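You operate a simulated robot arm through the tools that you are given. There is no shell and no other tool. Be economical: measure what you need, move in short steps, check, and stop when the job is done.

You are at the controls of a simulated robot arm. One attempt, no reset.

TASK
Give the soup 3 pinches of salt and one of pepper, then stir it.
Fine: shakers back, spoon in the crock. Set down upright: salt shaker, pepper shaker.
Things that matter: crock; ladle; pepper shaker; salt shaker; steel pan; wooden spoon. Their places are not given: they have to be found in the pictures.

It is judged by the outcome, as a careful person would: the job done as asked, and still so three seconds after it is handed in. It fails if anything else is knocked over, pushed out of place, dropped, spilled or broken.

THE ROBOT
A 7-joint arm with a two-finger parallel gripper, fixed in place. Base frame: the origin is at the foot of the arm, x ahead of it, y to its left, z up; the work surface is at about z = 910. Units: mm, rad, N and s.
With the tool pointing down near the work surface it reaches from about 340 to 780 mm from the base axis. Its first joint turns from -2.897 to 2.897 rad. Payload 3.91 kg.
The tool frame sits at the grasp point between the pads (the TCP): z along the fingers, y along the line on which they close. The tips reach 30 mm beyond it. Largest opening 110 mm; finger width 20, thickness 10; the body of the gripper, 48 by 112 mm, starts 55 mm behind the TCP.
Orientation is told as [roll, pitch, yaw] about the base's x, y, z axes, in that order, counted from this pose: with the fingers straight down and closing along the base's y, the tool's x points along the base's -x, its y along +y and its z along -z.

THE INTERFACE
- The arm moves only by the tool step_arm. Its argument "increments" is a list of rows, each an object (a shift or turn left out is 0, a gripper value left out holds the last) with "offset": the shift along the tool's x, y, z in mm, a list of three; "dr": the turn, a rotation vector about the tool's x, y, z in rad, a list of three. In form: [{"offset": [dx, dy, dz], "dr": [ax, ay, az]}, ...]. A call has 1 to 20 rows; each row is the pose to reach, as a shift and turn from the pose commanded when the call began, along the tool's axes at that moment. "fingers" is the gripper command, from -1 (shut) to 1 (fully open), values between in proportion, set as the call begins (left out, the last holds). A row lasts 0.2 s, in which the tool goes at most 50 mm and 0.15 rad; a call with a longer step from one row to the next is refused whole, and so is a gripper value outside its range. Where a pose cannot be reached the arm comes as near as it can. A force on the tool above 50 N (or 10 N above the force at the start of the call, whichever is more), or a blocked arm, ends the call early, and 0.2 s more pass. The fingers move at their own pace (about 153 mm/s each) and stop on an object; they squeeze with about 41 N. The grip force told is the motor's: it shows also when the fingers shut on nothing. Time passes only in rows, and 0.2 s behind the last, so rows that repeat a pose let the fingers close. The reply holds the time, the measured pose of the TCP, the force on the tool along the base axes, the opening and the grip force, in the units named above and with some noise, with the torque about the TCP (base axes, N m) and any sound that the robot's microphone picked up, and new pictures: "show" is both (left out), scene, wrist or none.
- Cameras (640 x 400 px; columns grow to the right, rows downward): "scene" is fixed at [411.2, 498.7, 1704.9]; the picture's right is [-0.82, -0.57, 0.00], its down [-0.52, 0.75, -0.40] and it looks along [0.23, -0.33, -0.92] (base axes); focal length 322 px, centre (320, 200). "wrist" rides on the gripper at [77, 7, -114] in the tool frame; the picture's right is [-0.09, 1.00, 0.00], its down [-0.80, -0.07, -0.59] and it looks along [-0.59, -0.05, 0.80] (tool axes); focal length 270 px, centre (320, 200).
- raise_lower(by): slides the trunk up (or, below 0, down) by that many mm; the arm rides with it, the base frame stays. It gives what a move gives, with no picture.
- point_at(camera, pixels): for up to 12 pixels [column, row] of the newest picture of that camera ("zoom" is the newest enlarged one), the place [x, y, z] in the base frame of the surface seen there, good to about 2 mm, but the place of the scene camera against the robot may be out by one fixed shift of up to 25 mm in any direction. It takes no simulated time.
- zoom(camera, box): a new picture of the part [left, top, right, bottom] of that camera's present view, enlarged. It takes no simulated time.
- sign_off(): hands the job in; it is judged then, once.

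Keep the steps short. Do not move on a guess: measure, check each grasp and each placing, and mend mistakes. In all there are 80 turns and 200 pictures (those below and enlarged ones count). Leave the gripper open and the arm clear of the work at the hand-in unless told otherwise, and finish with a single line.

The tools are called after ">>>" as a command line: name --argument value ..., lists and objects as JSON in quotes. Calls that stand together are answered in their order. step_arm: Moves the arm, as the interface text tells. Its arguments: {"type":"object","properties":{"increments":{"type":"array"},"fingers":{"type":"number"},"show":{"type":"string","enum":["both","scene","wrist","none"]}},"required":["increments"]} The other tools are called the same way: raise_lower (by) slides the trunk up or down; point_at (camera, pixels) gives the place of the surface under pixels of a picture; zoom (camera, box) takes an enlarged picture of a part of a camera's view; sign_off () hands the job in.

At the start:

```text
time_s: 0.0
position: [442.1, 202.2, 1323.0]
orientation: [-0.001, 0.0, 0.0]
contact_force: [-0.2, 0.2, 0.2]
torque: [0.0, 0.04, -0.04]
width: 110.1
grasp_force: 0.0
trunk travel left (down, up): [-575.0, 35.0]
```

scene: 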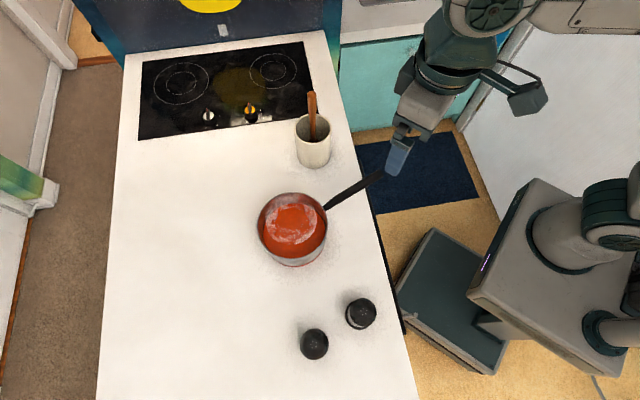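
wrist: 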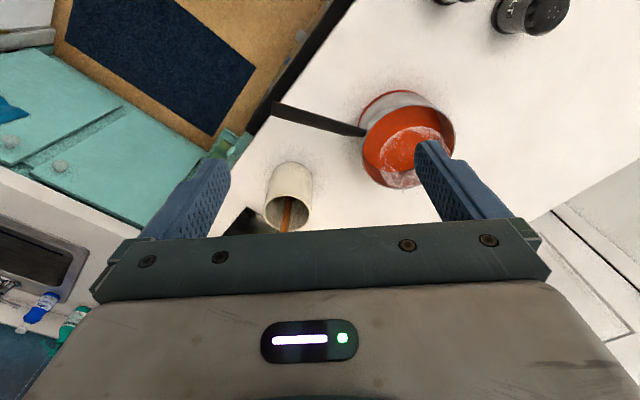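

I see the pan near (293,228), the crock at (313,140) with a spoon, and two dark shakers at (361,313) and (314,344). I'll zoom on each and measure.

>>> zoom --camera "scene" --box '[270, 280, 400, 370]'

>>> point_at --camera "scene" --pixels '[[361, 308], [314, 340], [290, 222], [313, 118], [311, 95], [297, 125], [329, 125], [260, 225], [325, 225], [292, 195], [335, 204], [340, 340]]'

>>> zoom --camera "scene" --box '[240, 80, 400, 280]'

>>> zoom --camera "wrist" --box '[420, 0, 600, 60]'

```text
4.44 times, centred on (335, 325) of scene
```

zoom: 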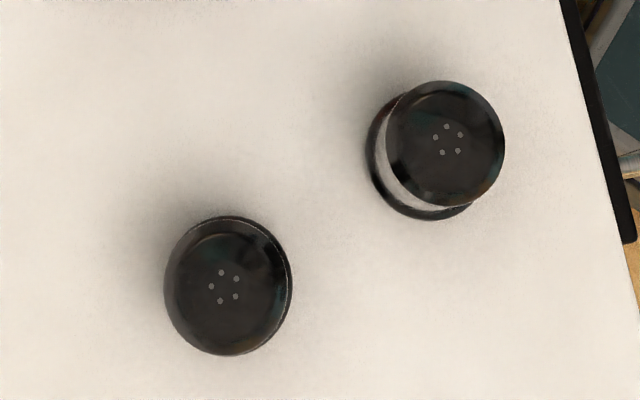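

```text
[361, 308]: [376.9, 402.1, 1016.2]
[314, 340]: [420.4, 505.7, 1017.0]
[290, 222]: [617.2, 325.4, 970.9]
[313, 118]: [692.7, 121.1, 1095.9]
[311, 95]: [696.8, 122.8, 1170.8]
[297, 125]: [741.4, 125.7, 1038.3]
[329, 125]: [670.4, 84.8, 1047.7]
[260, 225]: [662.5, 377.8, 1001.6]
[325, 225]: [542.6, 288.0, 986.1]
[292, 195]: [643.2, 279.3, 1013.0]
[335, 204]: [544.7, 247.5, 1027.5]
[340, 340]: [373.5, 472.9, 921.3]
```

```text
2.00 times, centred on (320, 180) of scene
```

zoom: 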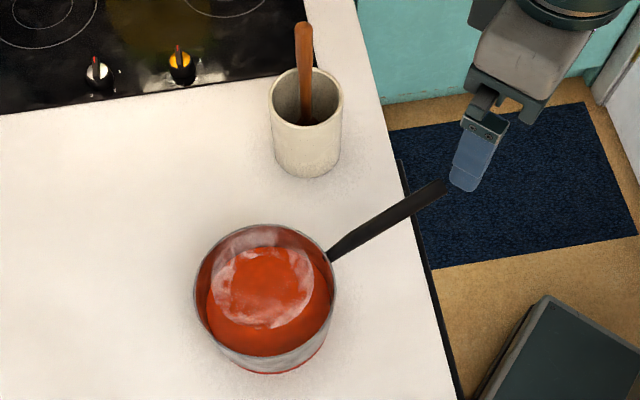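

```text
3.56 times, centred on (510, 30) of wrist
```

zoom: 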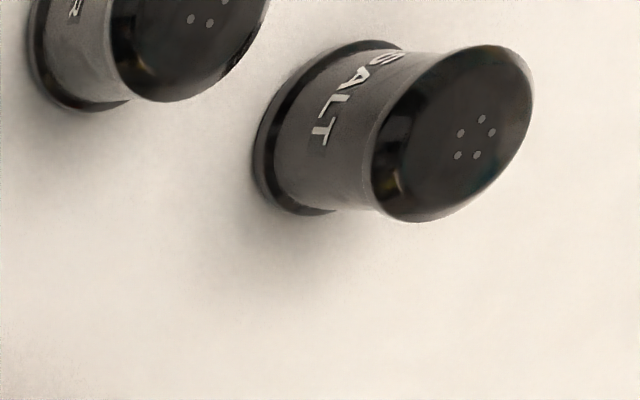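

SALT label is on the shaker at right in the wrist view (larger y), the other ends in "R" (pepper). The scene camera may be shifted, so I measure with the wrist camera for comparison.

>>> point_at --camera "zoom" --pixels '[[470, 140], [205, 15], [520, 90], [395, 195], [300, 130], [450, 350], [250, 250], [500, 60], [410, 215]]'

>>> point_at --camera "wrist" --pixels '[[400, 150], [275, 105], [320, 120], [360, 130], [290, 165], [268, 210], [309, 200], [380, 130], [455, 130], [287, 215], [400, 92], [250, 180]]'

>>> zoom --camera "wrist" --box '[220, 70, 480, 232]'

```text
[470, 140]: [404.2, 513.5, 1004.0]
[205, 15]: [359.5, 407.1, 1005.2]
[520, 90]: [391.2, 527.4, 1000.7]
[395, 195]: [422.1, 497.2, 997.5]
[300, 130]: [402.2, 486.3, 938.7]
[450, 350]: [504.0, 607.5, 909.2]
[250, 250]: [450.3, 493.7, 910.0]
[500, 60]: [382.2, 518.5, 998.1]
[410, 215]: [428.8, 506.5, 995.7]
```

```text
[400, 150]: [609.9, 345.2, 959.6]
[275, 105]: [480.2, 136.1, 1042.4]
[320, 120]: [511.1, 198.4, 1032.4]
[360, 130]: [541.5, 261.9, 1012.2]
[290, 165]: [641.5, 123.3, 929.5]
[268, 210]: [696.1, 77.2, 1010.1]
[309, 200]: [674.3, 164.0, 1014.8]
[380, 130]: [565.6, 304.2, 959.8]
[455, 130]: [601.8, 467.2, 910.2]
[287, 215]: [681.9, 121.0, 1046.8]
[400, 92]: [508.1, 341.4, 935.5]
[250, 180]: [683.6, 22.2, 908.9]
```

```text
2.46 times, centred on (350, 151) of wrist
```

zoom: 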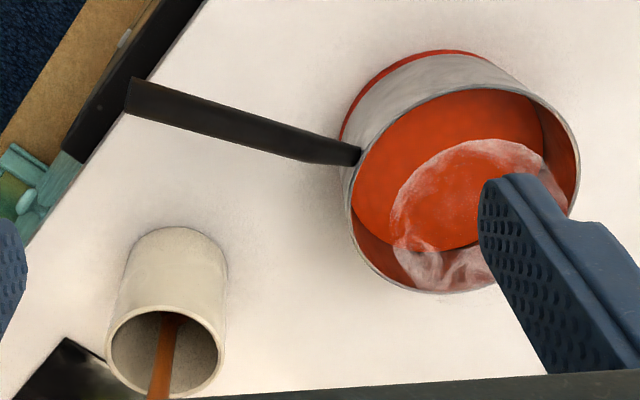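

Wrist vs. scene: the scene is off by about (+16,-7,+12). Next I measure the pan rim, soup, crock rim and spoon in the wrist zoom.

>>> point_at --camera "zoom" --pixels '[[349, 200], [580, 175], [470, 86], [440, 292], [430, 200], [420, 150], [172, 320], [160, 390], [107, 345], [220, 350], [160, 308], [130, 100]]'

>>> zoom --camera "scene" --box '[280, 80, 350, 180]'

>>> zoom --camera "scene" --box '[250, 180, 340, 270]'

```text
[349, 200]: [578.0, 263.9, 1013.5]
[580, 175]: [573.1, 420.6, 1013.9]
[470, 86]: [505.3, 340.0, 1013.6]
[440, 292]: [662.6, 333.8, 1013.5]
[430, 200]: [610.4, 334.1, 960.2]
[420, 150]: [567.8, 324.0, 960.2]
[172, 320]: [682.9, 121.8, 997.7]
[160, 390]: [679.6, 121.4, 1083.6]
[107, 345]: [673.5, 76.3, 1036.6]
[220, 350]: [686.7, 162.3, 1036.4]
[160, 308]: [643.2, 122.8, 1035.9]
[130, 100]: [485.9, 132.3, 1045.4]
```

```text
4.00 times, centred on (315, 130) of scene
```

zoom: 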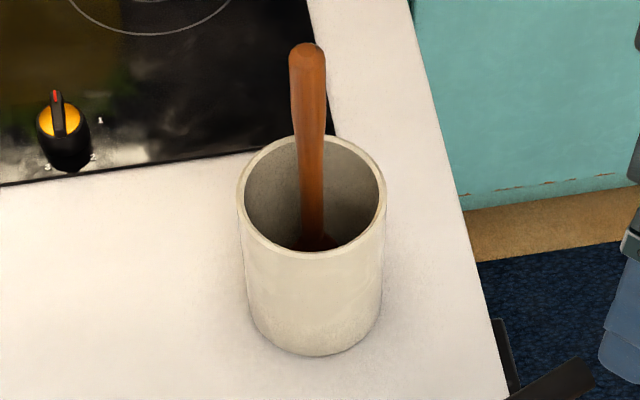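

```text
4.44 times, centred on (295, 225) of scene
```

zoom: 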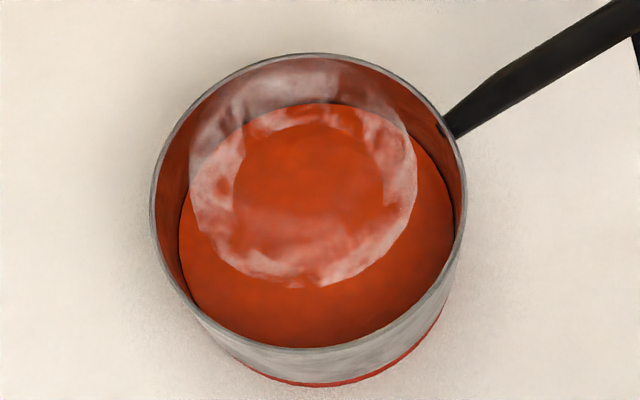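

Pan centre ≈(584,340), rim z 1013, soup 960. Spoon nearly vertical at (681,122–128), crock rim 1036. Next, the counter edge, as I'll hold the shakers with a near-horizontal tool and need clearance for the wrist.

>>> point_at --camera "scene" --pixels '[[408, 385], [398, 325], [385, 265], [370, 205], [345, 120], [110, 300], [440, 330]]'

>>> step_arm --increments '[{"dr": [0, 0, -0.15]}, {"dr": [0, 0, -0.3]}, {"dr": [0, 0, -0.45]}, {"dr": [0, 0, -0.6]}, {"dr": [0, 0, -0.75]}, {"dr": [0, 0, -0.9]}, {"dr": [0, 0, -1.05]}, {"dr": [0, 0, -1.2]}, {"dr": [0, 0, -1.35]}, {"dr": [0, 0, -1.5]}, {"dr": [0, 0, -1.65]}, {"dr": [0, 0, -1.8]}, {"dr": [0, 0, -1.95]}, {"dr": [0, 0, -2.1]}, {"dr": [0, 0, -2.25]}, {"dr": [0, 0, -2.4]}, {"dr": [0, 0, -2.55]}, {"dr": [0, 0, -2.7]}, {"dr": [0, 0, -2.85]}, {"dr": [0, 0, -3.0]}]'

```text
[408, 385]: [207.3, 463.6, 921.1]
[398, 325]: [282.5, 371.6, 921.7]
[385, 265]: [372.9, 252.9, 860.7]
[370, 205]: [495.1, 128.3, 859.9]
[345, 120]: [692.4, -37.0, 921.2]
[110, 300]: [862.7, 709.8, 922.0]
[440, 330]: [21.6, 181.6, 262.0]
```

```text
time_s: 4.2
position: [443.1, 202.6, 1320.3]
orientation: [0.002, 0.0, 3.002]
contact_force: [-0.2, 0.1, -0.3]
torque: [-0.03, 0.0, -0.01]
width: 110.1
grasp_force: 0.1
trunk travel left (down, up): [-575.0, 35.0]
```

scene: 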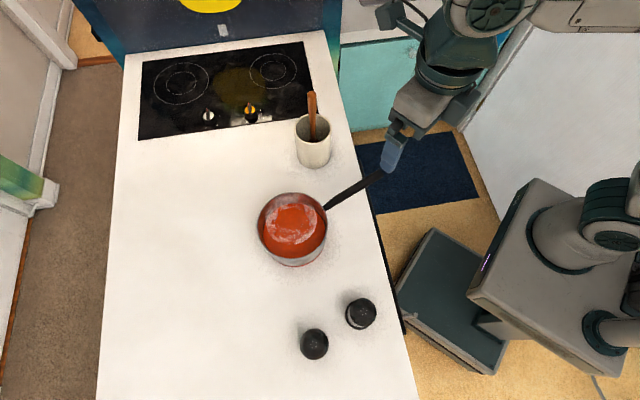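
wrist: 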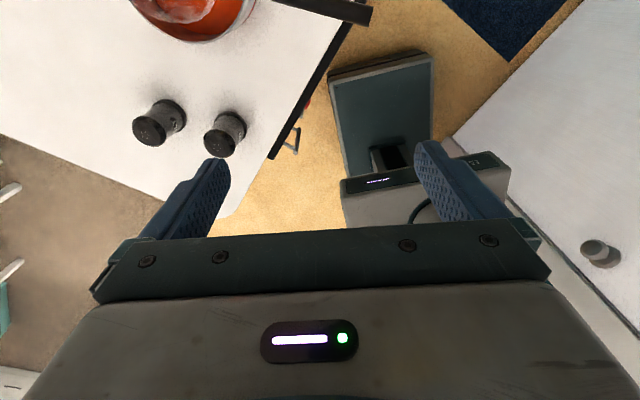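

The wrist flip worked. Counter edge runs diagonally, so I'll approach the salt along +x with the tool tilted 60°, keeping clear of the pepper. First I square up the yaw and move above and behind the salt.

>>> step_arm --increments '[{"offset": [-23, -36, 12], "dr": [0, 0, -0.07]}, {"offset": [-46, -72, 25], "dr": [0, 0, -0.1396]}, {"offset": [-69, -108, 37], "dr": [0, 0, -0.1396]}, {"offset": [-92, -144, 50], "dr": [0, 0, -0.1396]}, {"offset": [-115, -180, 62], "dr": [0, 0, -0.1396]}, {"offset": [-138, -216, 75], "dr": [0, 0, -0.1396]}, {"offset": [-161, -252, 87], "dr": [0, 0, -0.1396]}, {"offset": [-185, -287, 100], "dr": [0, 0, -0.1396]}]' --show "none"

>>> step_arm --increments '[{"dr": [0, 0.15, 0]}, {"dr": [0, 0.3, 0]}, {"dr": [0, 0.45, 0]}, {"dr": [0, 0.6, 0]}, {"dr": [0, 0.75, 0]}, {"dr": [0, 0.9, 0]}, {"dr": [0, 1.047, 0]}]'

```text
time_s: 6.0
position: [300.9, 516.0, 1222.4]
orientation: [0.001, 0.0, 3.141]
contact_force: [-0.3, 1.1, 0.4]
torque: [-0.02, 0.03, 0.0]
width: 110.1
grasp_force: 0.1
trunk travel left (down, up): [-575.0, 35.0]
```

```text
time_s: 7.6
position: [299.3, 512.8, 1222.9]
orientation: [-0.002, 1.05, 3.137]
contact_force: [-0.1, 0.6, -0.1]
torque: [-0.01, 0.0, -0.02]
width: 109.9
grasp_force: 0.1
trunk travel left (down, up): [-575.0, 35.0]
```

scene: 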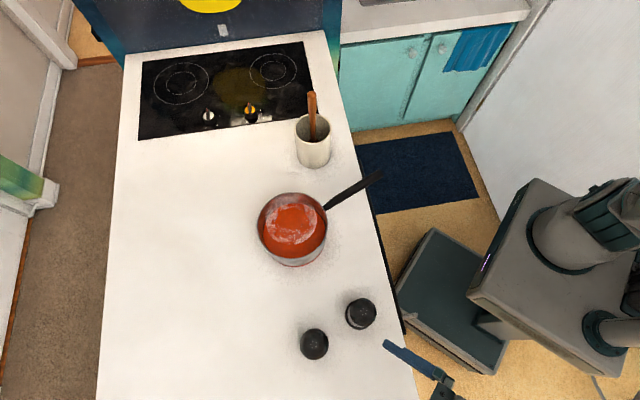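
wrist: 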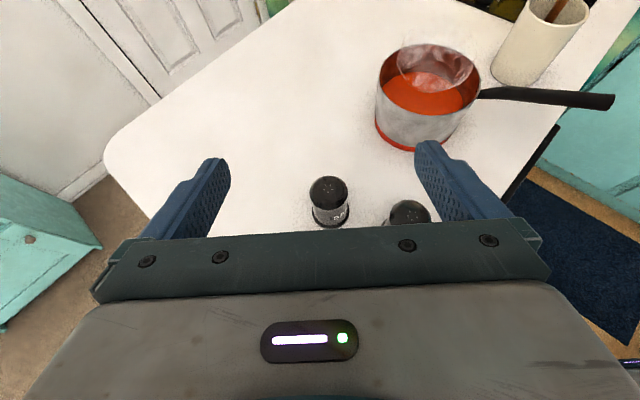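

Tilt reached cleanly. The salt is centred at (328,202) in the wrist view. I measure both shakers from here.

>>> zoom --camera "wrist" --box '[280, 160, 440, 240]'

>>> point_at --camera "wrist" --pixels '[[328, 185], [311, 192], [346, 192], [330, 215], [314, 215], [347, 215], [331, 226], [408, 212], [391, 214], [428, 212], [300, 215]]'

```text
4.00 times, centred on (360, 200) of wrist
```

zoom: 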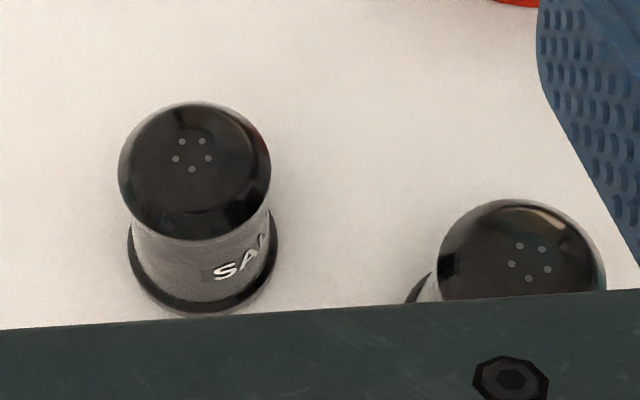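

```text
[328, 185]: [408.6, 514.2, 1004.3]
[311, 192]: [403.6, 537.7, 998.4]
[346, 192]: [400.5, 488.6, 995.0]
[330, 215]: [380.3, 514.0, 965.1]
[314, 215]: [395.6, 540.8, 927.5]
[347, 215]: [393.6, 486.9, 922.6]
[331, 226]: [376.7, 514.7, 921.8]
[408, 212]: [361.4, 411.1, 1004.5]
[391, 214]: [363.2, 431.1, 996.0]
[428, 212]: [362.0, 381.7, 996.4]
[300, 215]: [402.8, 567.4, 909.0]
```

Salt centre ≈(404,513), radius about 25; pepper ≈(361,407). I descend to a standoff 120 mm back along the tool axis from the salt's body.

>>> step_arm --increments '[{"offset": [-36.5, 0, 21]}, {"offset": [-73, 0, 42]}, {"offset": [-109.5, 0, 63.5]}, {"offset": [-146, 0, 85]}, {"offset": [-182.4, 0, 106]}]'

```text
time_s: 8.8
position: [299.3, 514.5, 1010.4]
orientation: [0.001, 1.048, 3.14]
contact_force: [-0.2, -0.2, -0.5]
torque: [0.03, 0.02, 0.01]
width: 110.1
grasp_force: 0.0
trunk travel left (down, up): [-575.0, 35.0]
```

scene: 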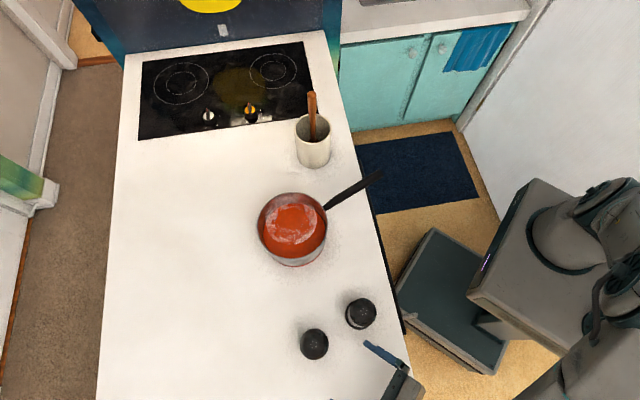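
wrist: 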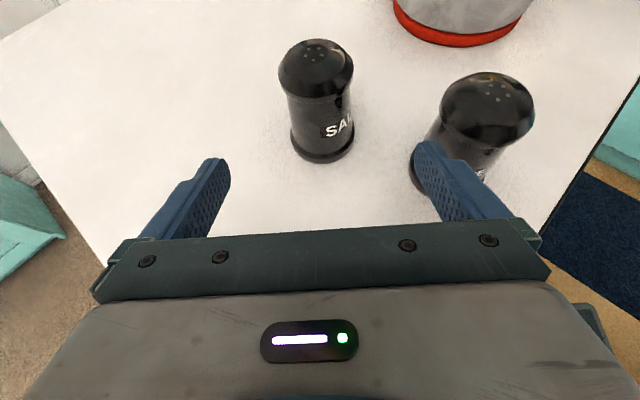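

Clear. I narrow the fingers a bit (about 85 mm) for clearance from the pepper and advance 120 mm along the tool axis.

>>> step_arm --increments '[{"offset": [0, 0, 0]}, {"offset": [0, 0, 30]}, {"offset": [0, 0, 60]}, {"offset": [0, 0, 90]}, {"offset": [0, 0, 119]}, {"offset": [0, 0, 119]}]' --fingers 0.55

```text
time_s: 10.2
position: [404.3, 512.8, 950.3]
orientation: [0.002, 1.048, 3.141]
contact_force: [-0.3, 0.1, 0.0]
torque: [-0.01, -0.04, -0.05]
width: 85.1
grasp_force: 0.1
trunk travel left (down, up): [-575.0, 35.0]
```

scene: 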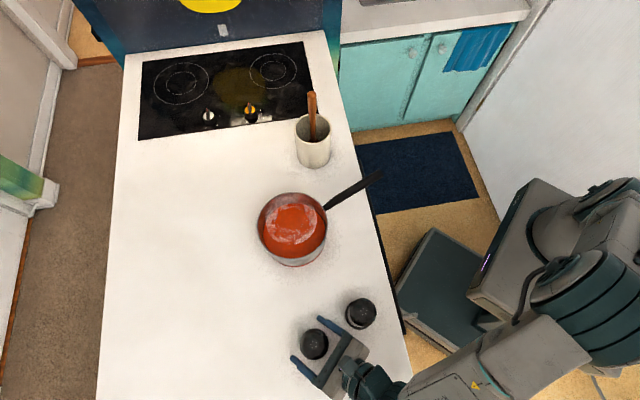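
wrist: 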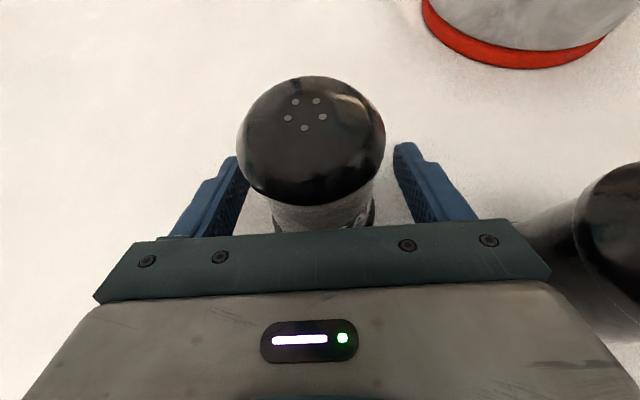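

The salt is between the pads and the pepper is untouched. Closing.

>>> step_arm --increments '[{}, {}, {}, {}]' --fingers -1 --show "wrist"

>>> point_at --camera "scene" --pixels '[[361, 308]]'

```text
time_s: 11.2
position: [404.1, 511.9, 951.2]
orientation: [0.0, 1.048, 3.138]
contact_force: [-0.3, 0.0, -0.4]
torque: [0.02, 0.0, 0.02]
width: 54.8
grasp_force: 41.5
trunk travel left (down, up): [-575.0, 35.0]
```

wrist: 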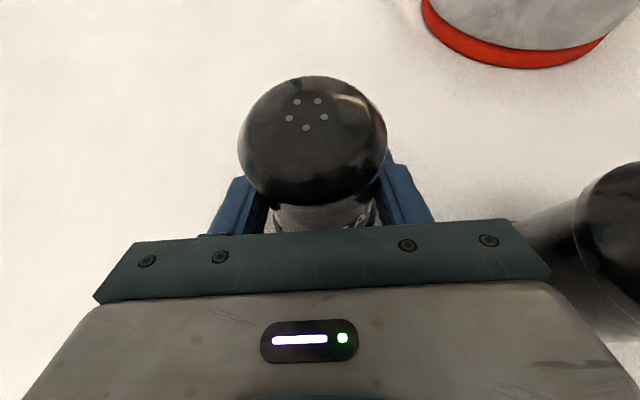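

```text
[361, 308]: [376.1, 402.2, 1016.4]
```

Gripped at 54.8 mm width. I lift straight up 220 mm.

>>> step_arm --increments '[{"offset": [17.3, 0, -10]}, {"offset": [52, 0, -30]}, {"offset": [86.6, 0, -50]}, {"offset": [121, 0, -70]}, {"offset": [156, 0, -90]}, {"offset": [190.5, 0, -110]}]'

```text
time_s: 12.6
position: [403.3, 512.2, 1176.3]
orientation: [0.002, 1.046, 3.143]
contact_force: [-0.3, 0.2, -0.6]
torque: [0.03, 0.03, 0.02]
width: 54.7
grasp_force: 40.1
trunk travel left (down, up): [-575.0, 35.0]
```

scene: 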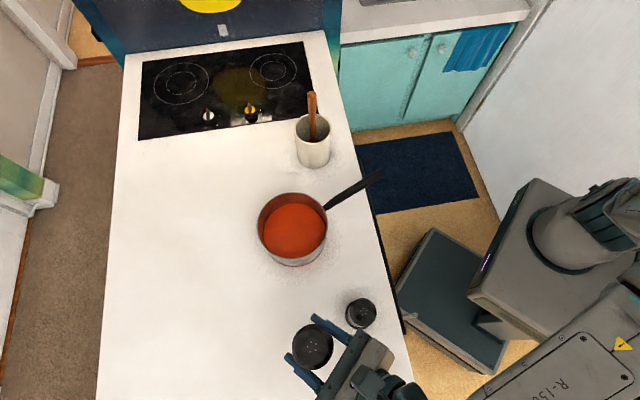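
wrist: 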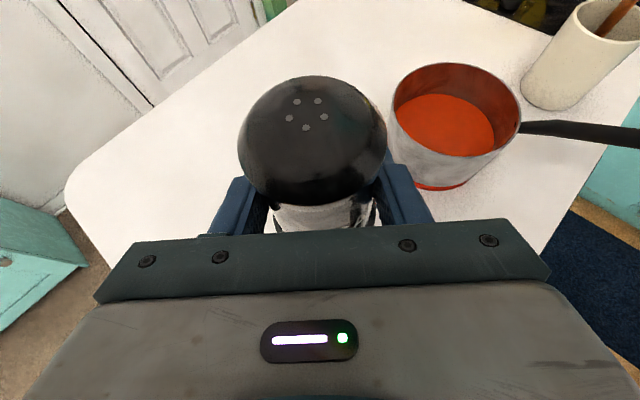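

Held and lifted. I move over the pan to about (622,340,1190).

>>> step_arm --increments '[{"offset": [17.4, 24.6, 26]}, {"offset": [34.7, 49, 52]}, {"offset": [52, 73.7, 78]}, {"offset": [69.4, 98.3, 104]}, {"offset": [86.8, 123, 130]}, {"offset": [104, 147, 156]}, {"offset": [121.5, 172, 182.4]}]'

```text
time_s: 14.2
position: [622.8, 338.4, 1186.8]
orientation: [0.0, 1.047, 3.138]
contact_force: [0.2, -0.3, -1.3]
torque: [-0.01, 0.0, 0.02]
width: 55.1
grasp_force: 40.8
trunk travel left (down, up): [-575.0, 35.0]
```

scene: 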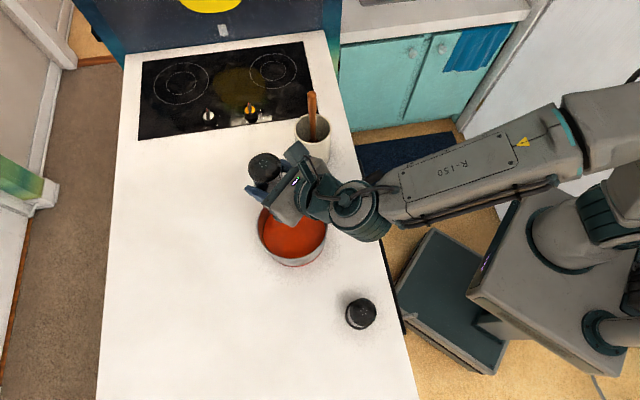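
wrist: 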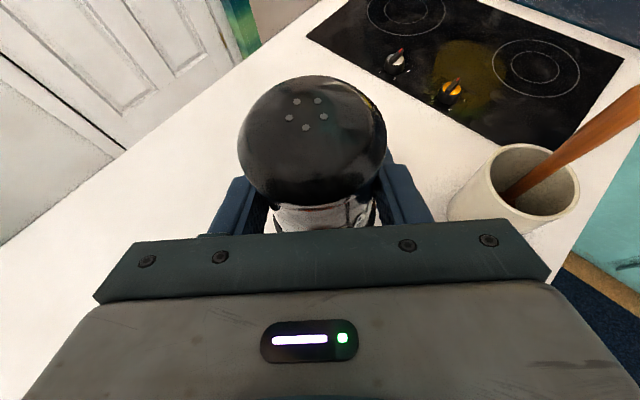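

Over the pan. I shift 17 mm back so the cap stays above the soup, and roll the tool about its axis to invert the shaker, watching for sounds.

>>> step_arm --increments '[{"offset": [-8.5, 0, -14.7], "dr": [0, 0, 0.15]}, {"offset": [-8.5, 0, -14.7], "dr": [0, 0, 0.3]}, {"offset": [-8.5, 0, -14.7], "dr": [0, 0, 0.45]}, {"offset": [-8.5, 0, -14.7], "dr": [0, 0, 0.6]}, {"offset": [-8.5, 0, -14.7], "dr": [0, 0, 0.75]}, {"offset": [-8.5, 0, -14.7], "dr": [0, 0, 0.9]}, {"offset": [-8.5, 0, -14.7], "dr": [0, 0, 1.05]}, {"offset": [-8.5, 0, -14.7], "dr": [0, 0, 1.2]}, {"offset": [-8.5, 0, -14.7], "dr": [0, 0, 1.35]}, {"offset": [-8.5, 0, -14.7], "dr": [0, 0, 1.5]}, {"offset": [-8.5, 0, -14.7], "dr": [0, 0, 1.65]}, {"offset": [-8.5, 0, -14.7], "dr": [0, 0, 1.8]}, {"offset": [-8.5, 0, -14.7], "dr": [0, 0, 1.95]}, {"offset": [-8.5, 0, -14.7], "dr": [0, 0, 2.1]}, {"offset": [-8.5, 0, -14.7], "dr": [0, 0, 2.25]}, {"offset": [-8.5, 0, -14.7], "dr": [0, 0, 2.4]}, {"offset": [-8.5, 0, -14.7], "dr": [0, 0, 2.55]}, {"offset": [-8.5, 0, -14.7], "dr": [0, 0, 2.7]}, {"offset": [-8.5, 0, -14.7], "dr": [0, 0, 2.85]}, {"offset": [-8.5, 0, -14.7], "dr": [0, 0, 3.0]}]'

```text
time_s: 18.4
position: [605.1, 340.0, 1185.3]
orientation: [-0.237, -1.031, 0.272]
contact_force: [-1.0, 1.1, -1.5]
torque: [0.03, 0.01, 0.0]
width: 54.7
grasp_force: 40.7
trunk travel left (down, up): [-575.0, 35.0]
```

scene: 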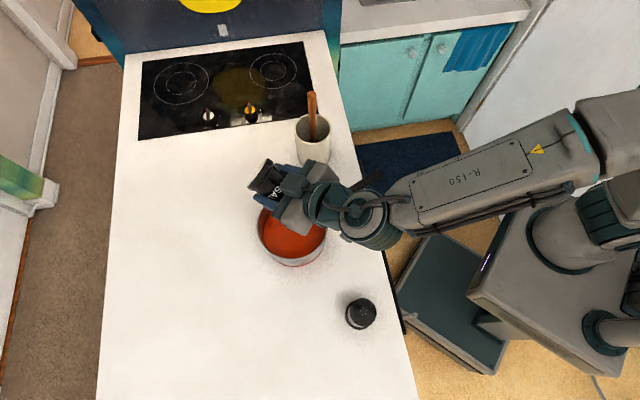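
wrist: 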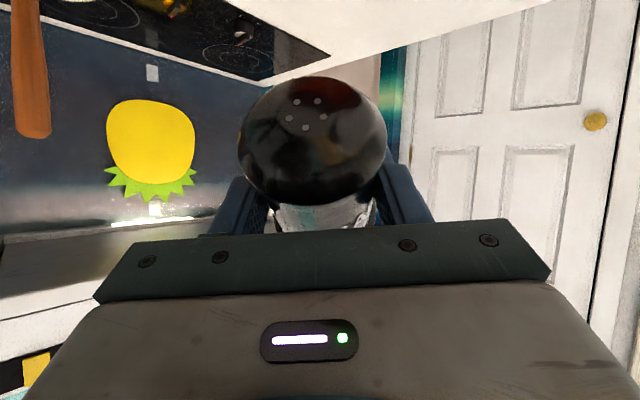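

No sound yet and the shaker is inverted ~118°. I finish the roll and pitch up 30° so it points more steeply down.

>>> step_arm --increments '[{"dr": [0.009, -0.13, 0.035]}, {"dr": [0.018, -0.26, 0.07]}, {"dr": [0.027, -0.39, 0.105]}, {"dr": [0.036, -0.52, 0.14]}]'

>>> zoom --camera "scene" --box '[230, 140, 350, 280]'

```text
time_s: 19.4
position: [603.8, 340.6, 1187.0]
orientation: [1.119, -1.568, -1.118]
contact_force: [0.4, -0.5, -1.8]
torque: [0.05, 0.01, 0.01]
width: 54.6
grasp_force: 41.0
trunk travel left (down, up): [-575.0, 35.0]
```

scene: 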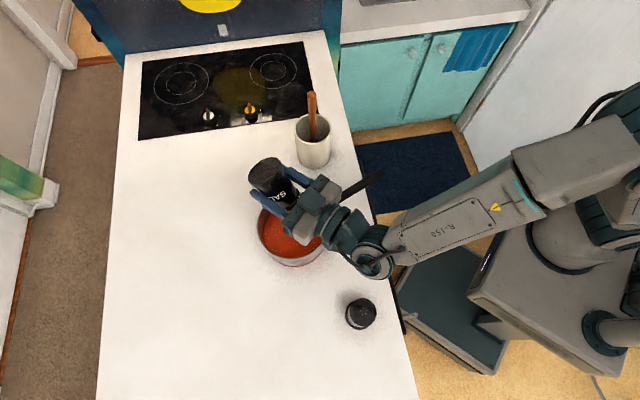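
wrist: 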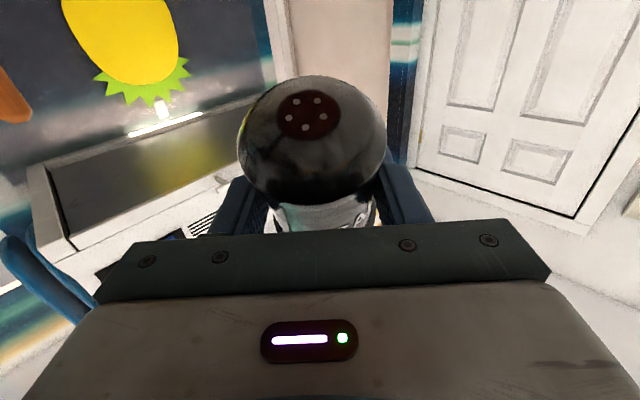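

```text
2.86 times, centred on (290, 210) of scene
```

zoom: 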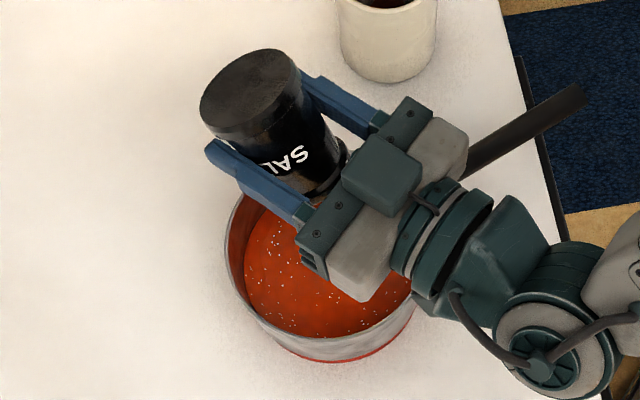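

White grains are on the soup now. Before anything moves, I zoom closely to record the amount.

>>> zoom --camera "scene" --box '[255, 195, 330, 265]'

```text
5.71 times, centred on (292, 230) of scene
```

zoom: 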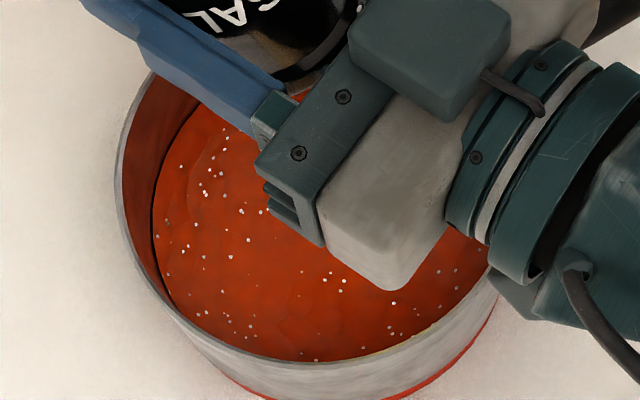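

About 50 grains visible. I hold still one row (0.4 s) to learn whether it pours while idle.

>>> step_arm --increments '[{}]' --show "none"

>>> zoom --camera "scene" --box '[255, 195, 330, 265]'

```text
time_s: 19.8
position: [603.8, 339.7, 1185.6]
orientation: [0.647, -1.567, -0.648]
contact_force: [0.5, -0.2, -2.1]
torque: [-0.02, -0.03, 0.02]
width: 54.8
grasp_force: 41.0
trunk travel left (down, up): [-575.0, 35.0]
```

```text
5.71 times, centred on (292, 230) of scene
```

zoom: 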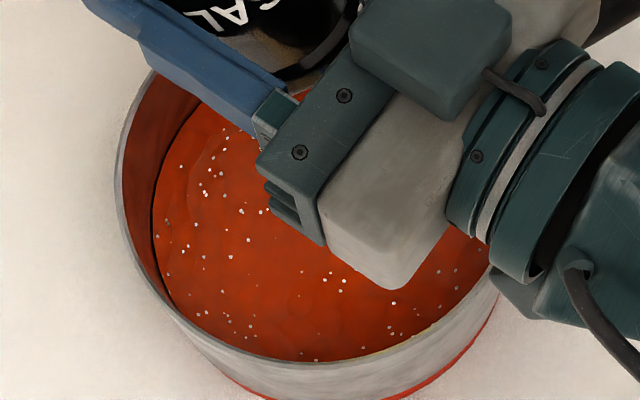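

Identical grains: nothing pours while idle. I pitch back down 30° and check whether motion alone adds grains.

>>> step_arm --increments '[{"dr": [0, 0.13, 0]}, {"dr": [0, 0.26, 0]}, {"dr": [0, 0.39, 0]}, {"dr": [0, 0.52, 0]}]' --show "none"

>>> zoom --camera "scene" --box '[255, 195, 330, 265]'

```text
time_s: 20.8
position: [604.5, 340.2, 1186.1]
orientation: [0.006, -1.045, -0.004]
contact_force: [-1.0, -0.6, -1.5]
torque: [0.0, 0.0, 0.01]
width: 54.8
grasp_force: 41.1
trunk travel left (down, up): [-575.0, 35.0]
```

```text
5.71 times, centred on (292, 230) of scene
```

zoom: 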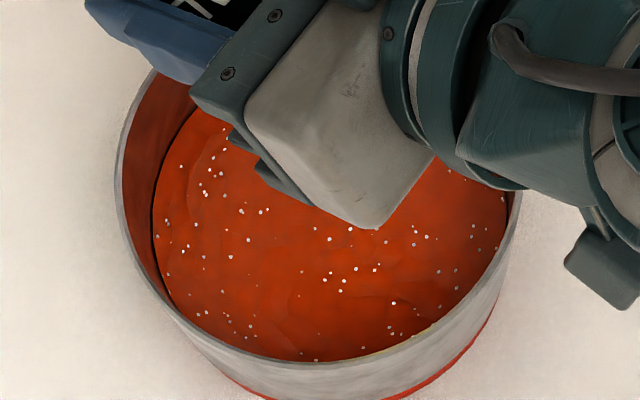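

No new grains from that motion. I pitch up again to see if a partial turn releases a second pinch.

>>> step_arm --increments '[{"dr": [0, -0.13, 0]}, {"dr": [0, -0.26, 0]}, {"dr": [0, -0.39, 0]}, {"dr": [0, -0.52, 0]}]' --show "none"

>>> zoom --camera "scene" --box '[255, 195, 330, 265]'

```text
time_s: 21.8
position: [604.6, 340.1, 1185.8]
orientation: [0.986, -1.57, -0.986]
contact_force: [-0.9, -0.8, -1.1]
torque: [0.0, -0.02, 0.0]
width: 55.0
grasp_force: 41.3
trunk travel left (down, up): [-575.0, 35.0]
```

```text
5.71 times, centred on (292, 230) of scene
```

zoom: 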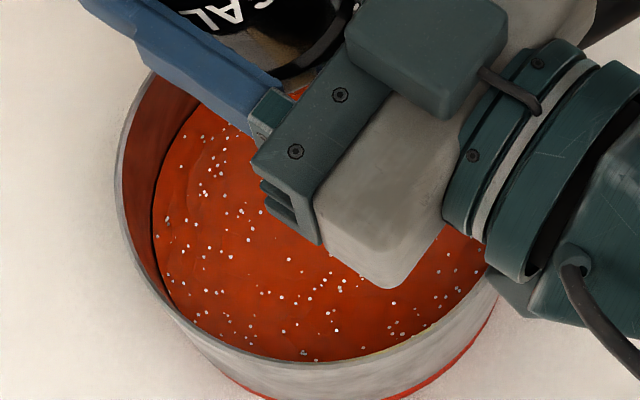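

Grains roughly doubled: each pitch-up past the threshold is one pinch — that's two. I do one more down-and-up for the third.

>>> step_arm --increments '[{"dr": [0, 0.13, 0]}, {"dr": [0, 0.26, 0]}, {"dr": [0, 0.39, 0]}, {"dr": [0, 0.52, 0]}]' --show "none"

>>> zoom --camera "scene" --box '[255, 195, 330, 265]'

>>> step_arm --increments '[{"dr": [0, -0.13, 0]}, {"dr": [0, -0.26, 0]}, {"dr": [0, -0.39, 0]}, {"dr": [0, -0.52, 0]}]' --show "none"

>>> zoom --camera "scene" --box '[255, 195, 330, 265]'

```text
time_s: 22.8
position: [605.4, 340.1, 1186.3]
orientation: [0.004, -1.046, -0.005]
contact_force: [0.4, -0.6, -2.3]
torque: [0.0, -0.02, 0.01]
width: 55.0
grasp_force: 41.3
trunk travel left (down, up): [-575.0, 35.0]
```

```text
5.71 times, centred on (292, 230) of scene
```

zoom: 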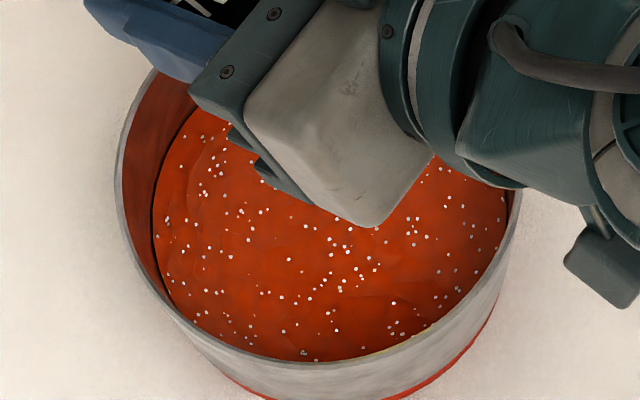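

```text
time_s: 23.8
position: [606.2, 340.8, 1185.9]
orientation: [0.862, -1.567, -0.864]
contact_force: [0.7, 0.2, -2.6]
torque: [-0.02, 0.02, 0.02]
width: 54.9
grasp_force: 40.8
trunk travel left (down, up): [-575.0, 35.0]
```

```text
5.71 times, centred on (292, 230) of scene
```

zoom: 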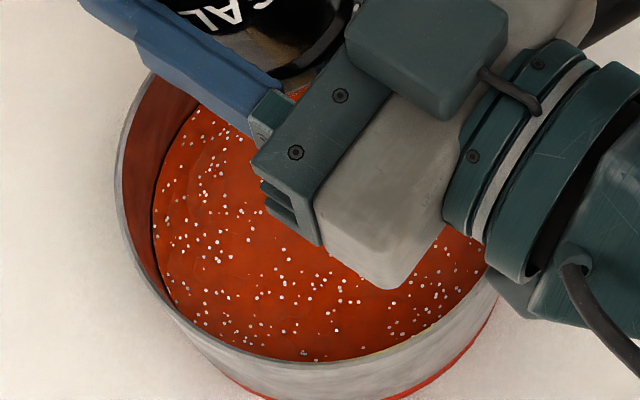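

Third pinch landed. Now I pitch down again and roll back upright.

>>> step_arm --increments '[{"dr": [0, 0.13, 0]}, {"dr": [0, 0.26, 0]}, {"dr": [0, 0.39, 0]}, {"dr": [0, 0.52, 0]}]' --show "none"

>>> step_arm --increments '[{"dr": [0, 0, -0.15]}, {"dr": [0, 0, -0.3]}, {"dr": [0, 0, -0.45]}, {"dr": [0, 0, -0.6]}, {"dr": [0, 0, -0.75]}, {"dr": [0, 0, -0.9]}, {"dr": [0, 0, -1.05]}, {"dr": [0, 0, -1.2]}, {"dr": [0, 0, -1.35]}, {"dr": [0, 0, -1.5]}, {"dr": [0, 0, -1.65]}, {"dr": [0, 0, -1.8]}, {"dr": [0, 0, -1.95]}, {"dr": [0, 0, -2.1]}, {"dr": [0, 0, -2.25]}, {"dr": [0, 0, -2.4]}, {"dr": [0, 0, -2.55]}, {"dr": [0, 0, -2.7]}, {"dr": [0, 0, -2.85]}, {"dr": [0, 0, -3.0]}]' --show "none"

>>> step_arm --increments '[{"dr": [0, 0, -0.14]}, {"dr": [0, 0, -0.14]}]'

>>> zoom --camera "scene" --box '[255, 195, 330, 265]'

```text
time_s: 24.8
position: [605.7, 340.3, 1185.8]
orientation: [0.006, -1.044, -0.004]
contact_force: [-0.5, -0.2, -1.5]
torque: [-0.06, -0.04, 0.01]
width: 54.8
grasp_force: 40.8
trunk travel left (down, up): [-575.0, 35.0]
```

```text
time_s: 29.0
position: [604.2, 340.1, 1185.6]
orientation: [-0.237, 1.031, 2.866]
contact_force: [-0.9, 0.8, -1.4]
torque: [0.0, 0.0, 0.0]
width: 54.5
grasp_force: 41.2
trunk travel left (down, up): [-575.0, 35.0]
```

```text
time_s: 29.6
position: [604.6, 341.3, 1186.5]
orientation: [-0.002, 1.046, 3.135]
contact_force: [-0.4, 0.6, -0.9]
torque: [0.05, -0.01, -0.01]
width: 54.7
grasp_force: 40.5
trunk travel left (down, up): [-575.0, 35.0]
```

scene: 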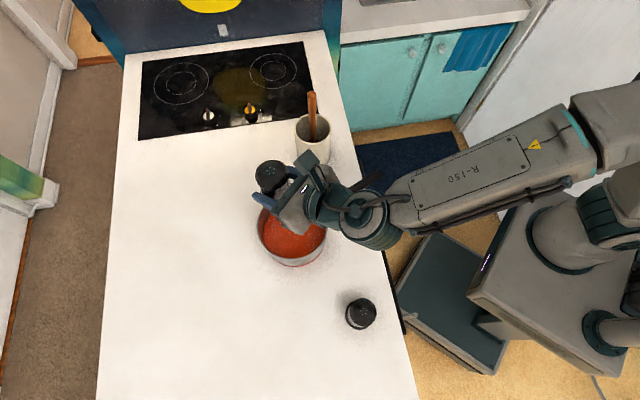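
wrist: 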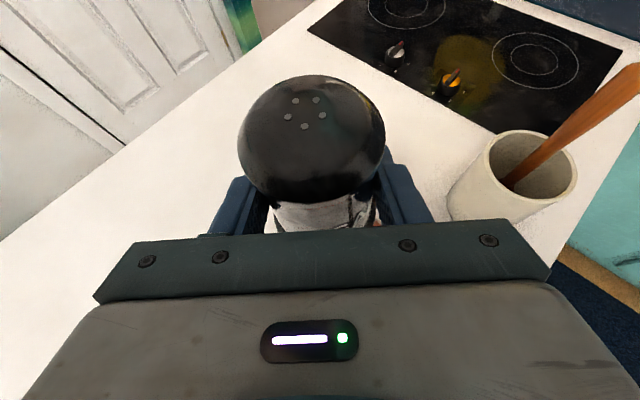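

```text
5.71 times, centred on (292, 230) of scene
```

zoom: 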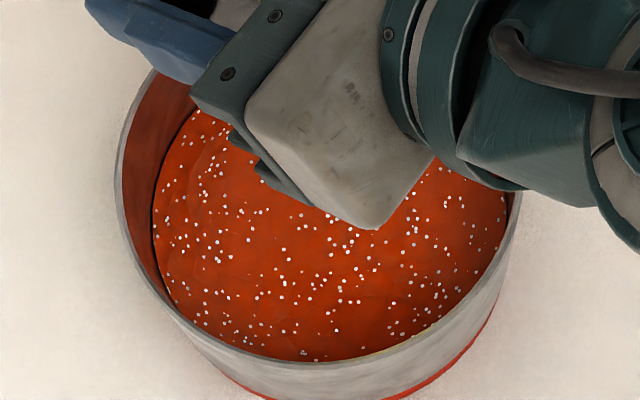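

Upright again, three pinches in. I carry the salt back above its spot (404,512).

>>> step_arm --increments '[{"offset": [-15.3, -24.4, -24.2]}, {"offset": [-30.6, -48.9, -48.5]}, {"offset": [-45.9, -73.3, -72.7]}, {"offset": [-61.1, -97.7, -97]}, {"offset": [-76.4, -122, -121]}, {"offset": [-91.7, -146.6, -145.4]}, {"offset": [-107, -171.5, -169.6]}, {"offset": [-107, -171.5, -169.6]}]' --show "scene"

```text
time_s: 31.4
position: [403.7, 514.1, 1175.7]
orientation: [-0.005, 1.048, 3.132]
contact_force: [0.3, 0.0, -1.4]
torque: [-0.01, 0.02, 0.01]
width: 54.8
grasp_force: 40.5
trunk travel left (down, up): [-575.0, 35.0]
```

scene: 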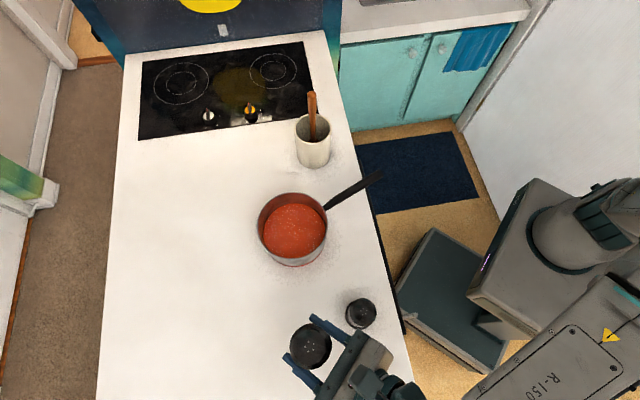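

Descend 218 mm, then ease the last bit while watching force.

>>> step_arm --increments '[{"offset": [-34.6, 0, 20], "dr": [0, 0, 0]}, {"offset": [-69.3, 0, 40]}, {"offset": [-104, 0, 60]}, {"offset": [-138.6, 1, 80]}, {"offset": [-164.5, 1, 95]}, {"offset": [-181.9, 1, 105]}, {"offset": [-188.8, 1, 109]}, {"offset": [-188.8, 1, 109]}]' --show "scene"

```text
time_s: 33.2
position: [405.2, 511.4, 959.0]
orientation: [-0.007, 1.048, 3.135]
contact_force: [-0.2, 0.2, -1.9]
torque: [-0.02, 0.01, 0.02]
width: 54.5
grasp_force: 40.6
trunk travel left (down, up): [-575.0, 35.0]
```

scene: 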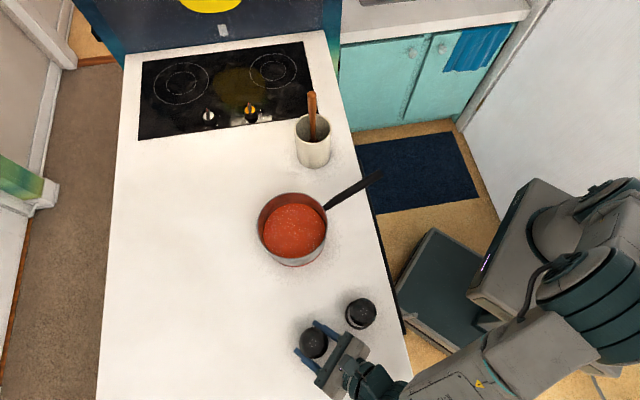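

Eight mm to go; small steps down.

>>> step_arm --increments '[{"offset": [-2.2, 0, 1.25]}, {"offset": [-4.3, 0, 2.5]}, {"offset": [-5.6, 0, 3.25]}, {"offset": [-6.6, 0, 3.8]}, {"offset": [-6.6, 0, 3.8]}]' --show "none"

```text
time_s: 34.4
position: [406.2, 512.2, 951.6]
orientation: [-0.004, 1.047, 3.135]
contact_force: [-0.1, 1.2, -1.3]
torque: [0.01, 0.0, -0.02]
width: 54.9
grasp_force: 41.3
trunk travel left (down, up): [-575.0, 35.0]
```

>>> step_arm --increments '[{"offset": [-0.87, 0, 0.5]}, {"offset": [-0.87, 0, 0.5]}]' --show "none"

```text
time_s: 35.0
position: [405.2, 512.0, 953.1]
orientation: [-0.005, 1.046, 3.133]
contact_force: [0.3, -0.1, -1.0]
torque: [0.0, -0.02, 0.01]
width: 54.8
grasp_force: 40.3
trunk travel left (down, up): [-575.0, 35.0]
```

>>> step_arm --increments '[{"offset": [-0.87, 0, 0.5]}, {"offset": [-1.3, 0, 0.75]}, {"offset": [-1.3, 0, 0.75]}, {"offset": [-1.3, 0, 0.75]}]'

>>> zoom --camera "scene" --box '[270, 280, 400, 370]'

```text
time_s: 36.0
position: [405.5, 512.4, 951.1]
orientation: [-0.009, 1.05, 3.129]
contact_force: [3.2, 2.4, 12.3]
torque: [0.43, 0.05, -0.12]
width: 54.6
grasp_force: 40.8
trunk travel left (down, up): [-575.0, 35.0]
```

scene: 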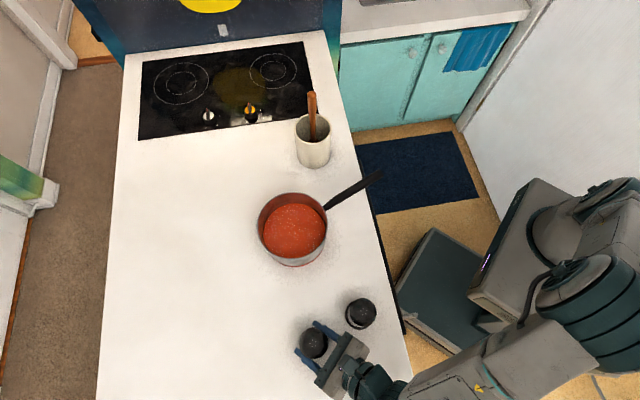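
wrist: 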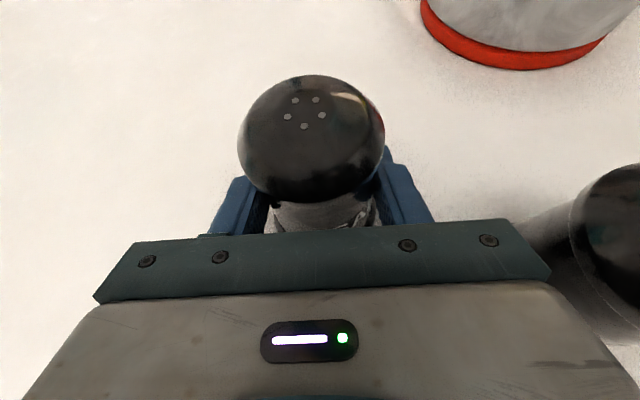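

```text
4.44 times, centred on (335, 325) of scene
```

zoom: 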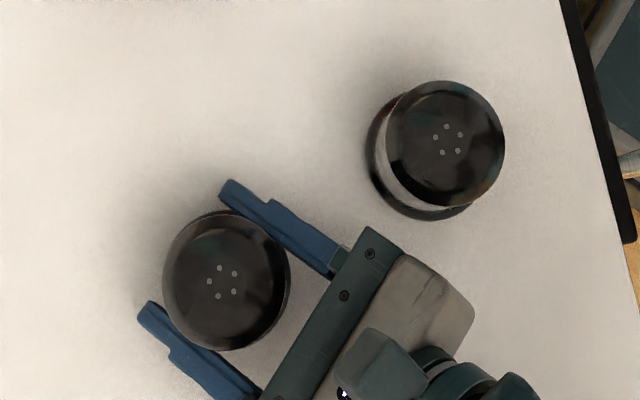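

Firm contact (12 N) at the original spot. I open the fingers partially.

>>> step_arm --increments '[{}, {}, {}]' --fingers 0.55 --show "wrist"

```text
time_s: 36.8
position: [404.1, 512.3, 949.9]
orientation: [-0.006, 1.046, 3.134]
contact_force: [0.0, 0.4, -0.5]
torque: [-0.03, -0.01, 0.0]
width: 85.6
grasp_force: 0.0
trunk travel left (down, up): [-575.0, 35.0]
```

wrist: 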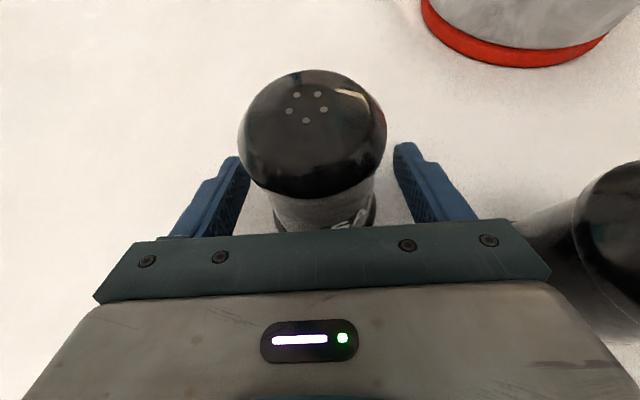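

Released and standing. I back out, rise 60 mm, and shift across in front of the pepper.

>>> step_arm --increments '[{"offset": [0, 0, -40]}, {"offset": [0, 0, -80]}, {"offset": [0, 0, -119]}, {"offset": [26, 0, -134]}, {"offset": [52, 0, -149]}, {"offset": [41, 35, -168]}, {"offset": [30.5, 70, -186]}, {"offset": [30.5, 105, -186]}, {"offset": [30.5, 105, -186]}]'

>>> zoom --camera "scene" --box '[270, 280, 400, 370]'

```text
time_s: 38.8
position: [258.7, 406.6, 1069.3]
orientation: [-0.007, 1.046, 3.135]
contact_force: [0.9, -0.5, -0.2]
torque: [0.0, 0.03, -0.01]
width: 85.2
grasp_force: 0.1
trunk travel left (down, up): [-575.0, 35.0]
```

scene: 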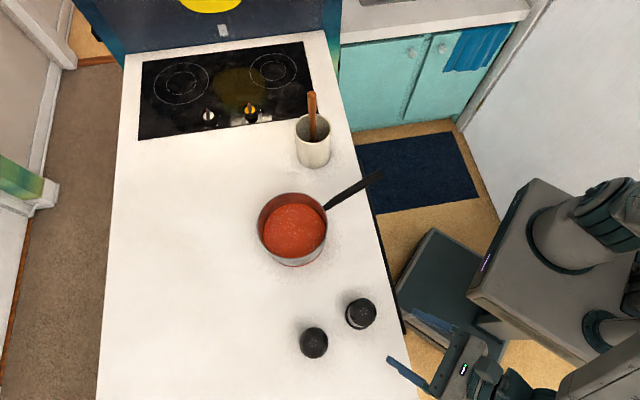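
wrist: 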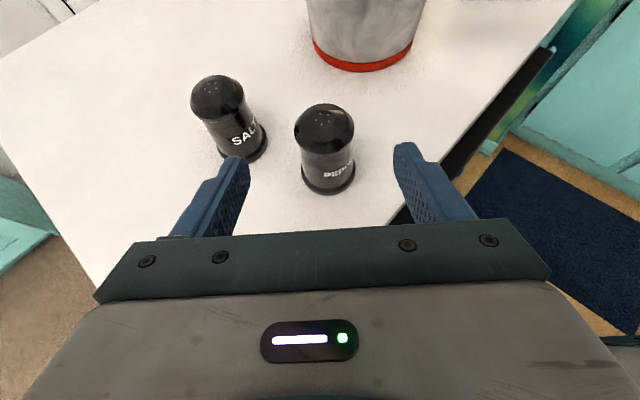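

```text
4.44 times, centred on (335, 325) of scene
```

zoom: 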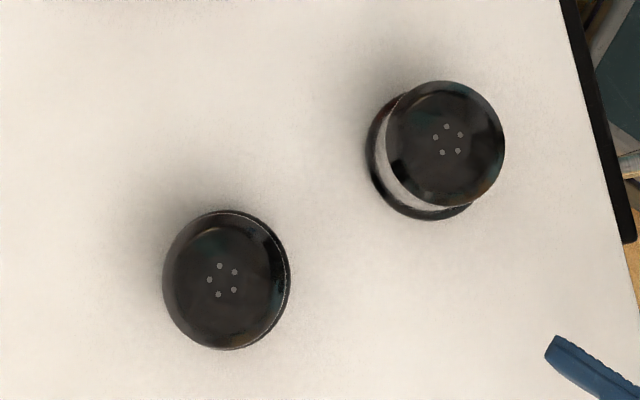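

Salt stands back in place (within ~1–2 mm). Pepper label is confirmed; I measure it from the wrist view.

>>> point_at --camera "wrist" --pixels '[[324, 120], [326, 165], [305, 160], [351, 160], [304, 180], [352, 180], [328, 190], [297, 130], [353, 130]]'

```text
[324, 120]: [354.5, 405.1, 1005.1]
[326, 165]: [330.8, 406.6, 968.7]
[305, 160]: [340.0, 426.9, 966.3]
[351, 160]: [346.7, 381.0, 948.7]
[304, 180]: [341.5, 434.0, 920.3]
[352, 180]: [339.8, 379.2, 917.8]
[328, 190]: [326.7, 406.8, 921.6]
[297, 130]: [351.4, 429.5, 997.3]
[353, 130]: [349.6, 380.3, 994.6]
```

Pepper centre ≈(354.5,406). I descend to the standoff.

>>> step_arm --increments '[{"offset": [-27, 0, 11]}, {"offset": [-54.2, 0.5, 22.1]}, {"offset": [-54.2, 0.5, 22.1]}]'

```text
time_s: 39.6
position: [249.7, 408.6, 1010.3]
orientation: [-0.006, 1.049, 3.132]
contact_force: [0.1, 0.1, 0.2]
torque: [0.03, -0.03, -0.04]
width: 85.2
grasp_force: 0.1
trunk travel left (down, up): [-575.0, 35.0]
```

scene: 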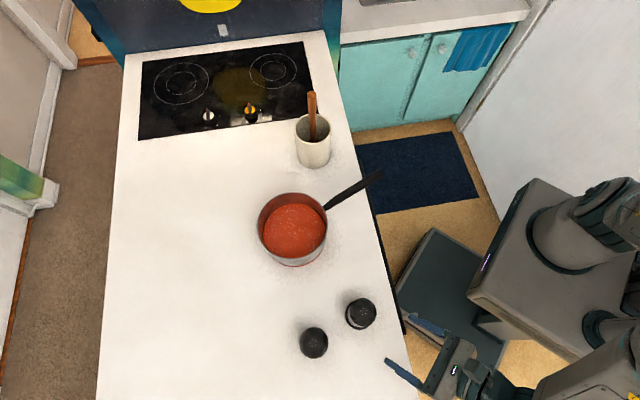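
wrist: 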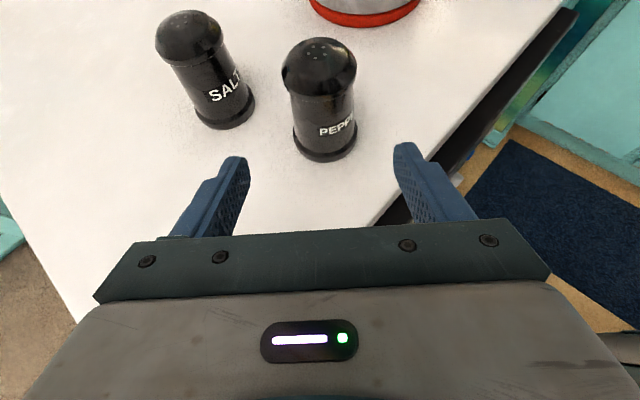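

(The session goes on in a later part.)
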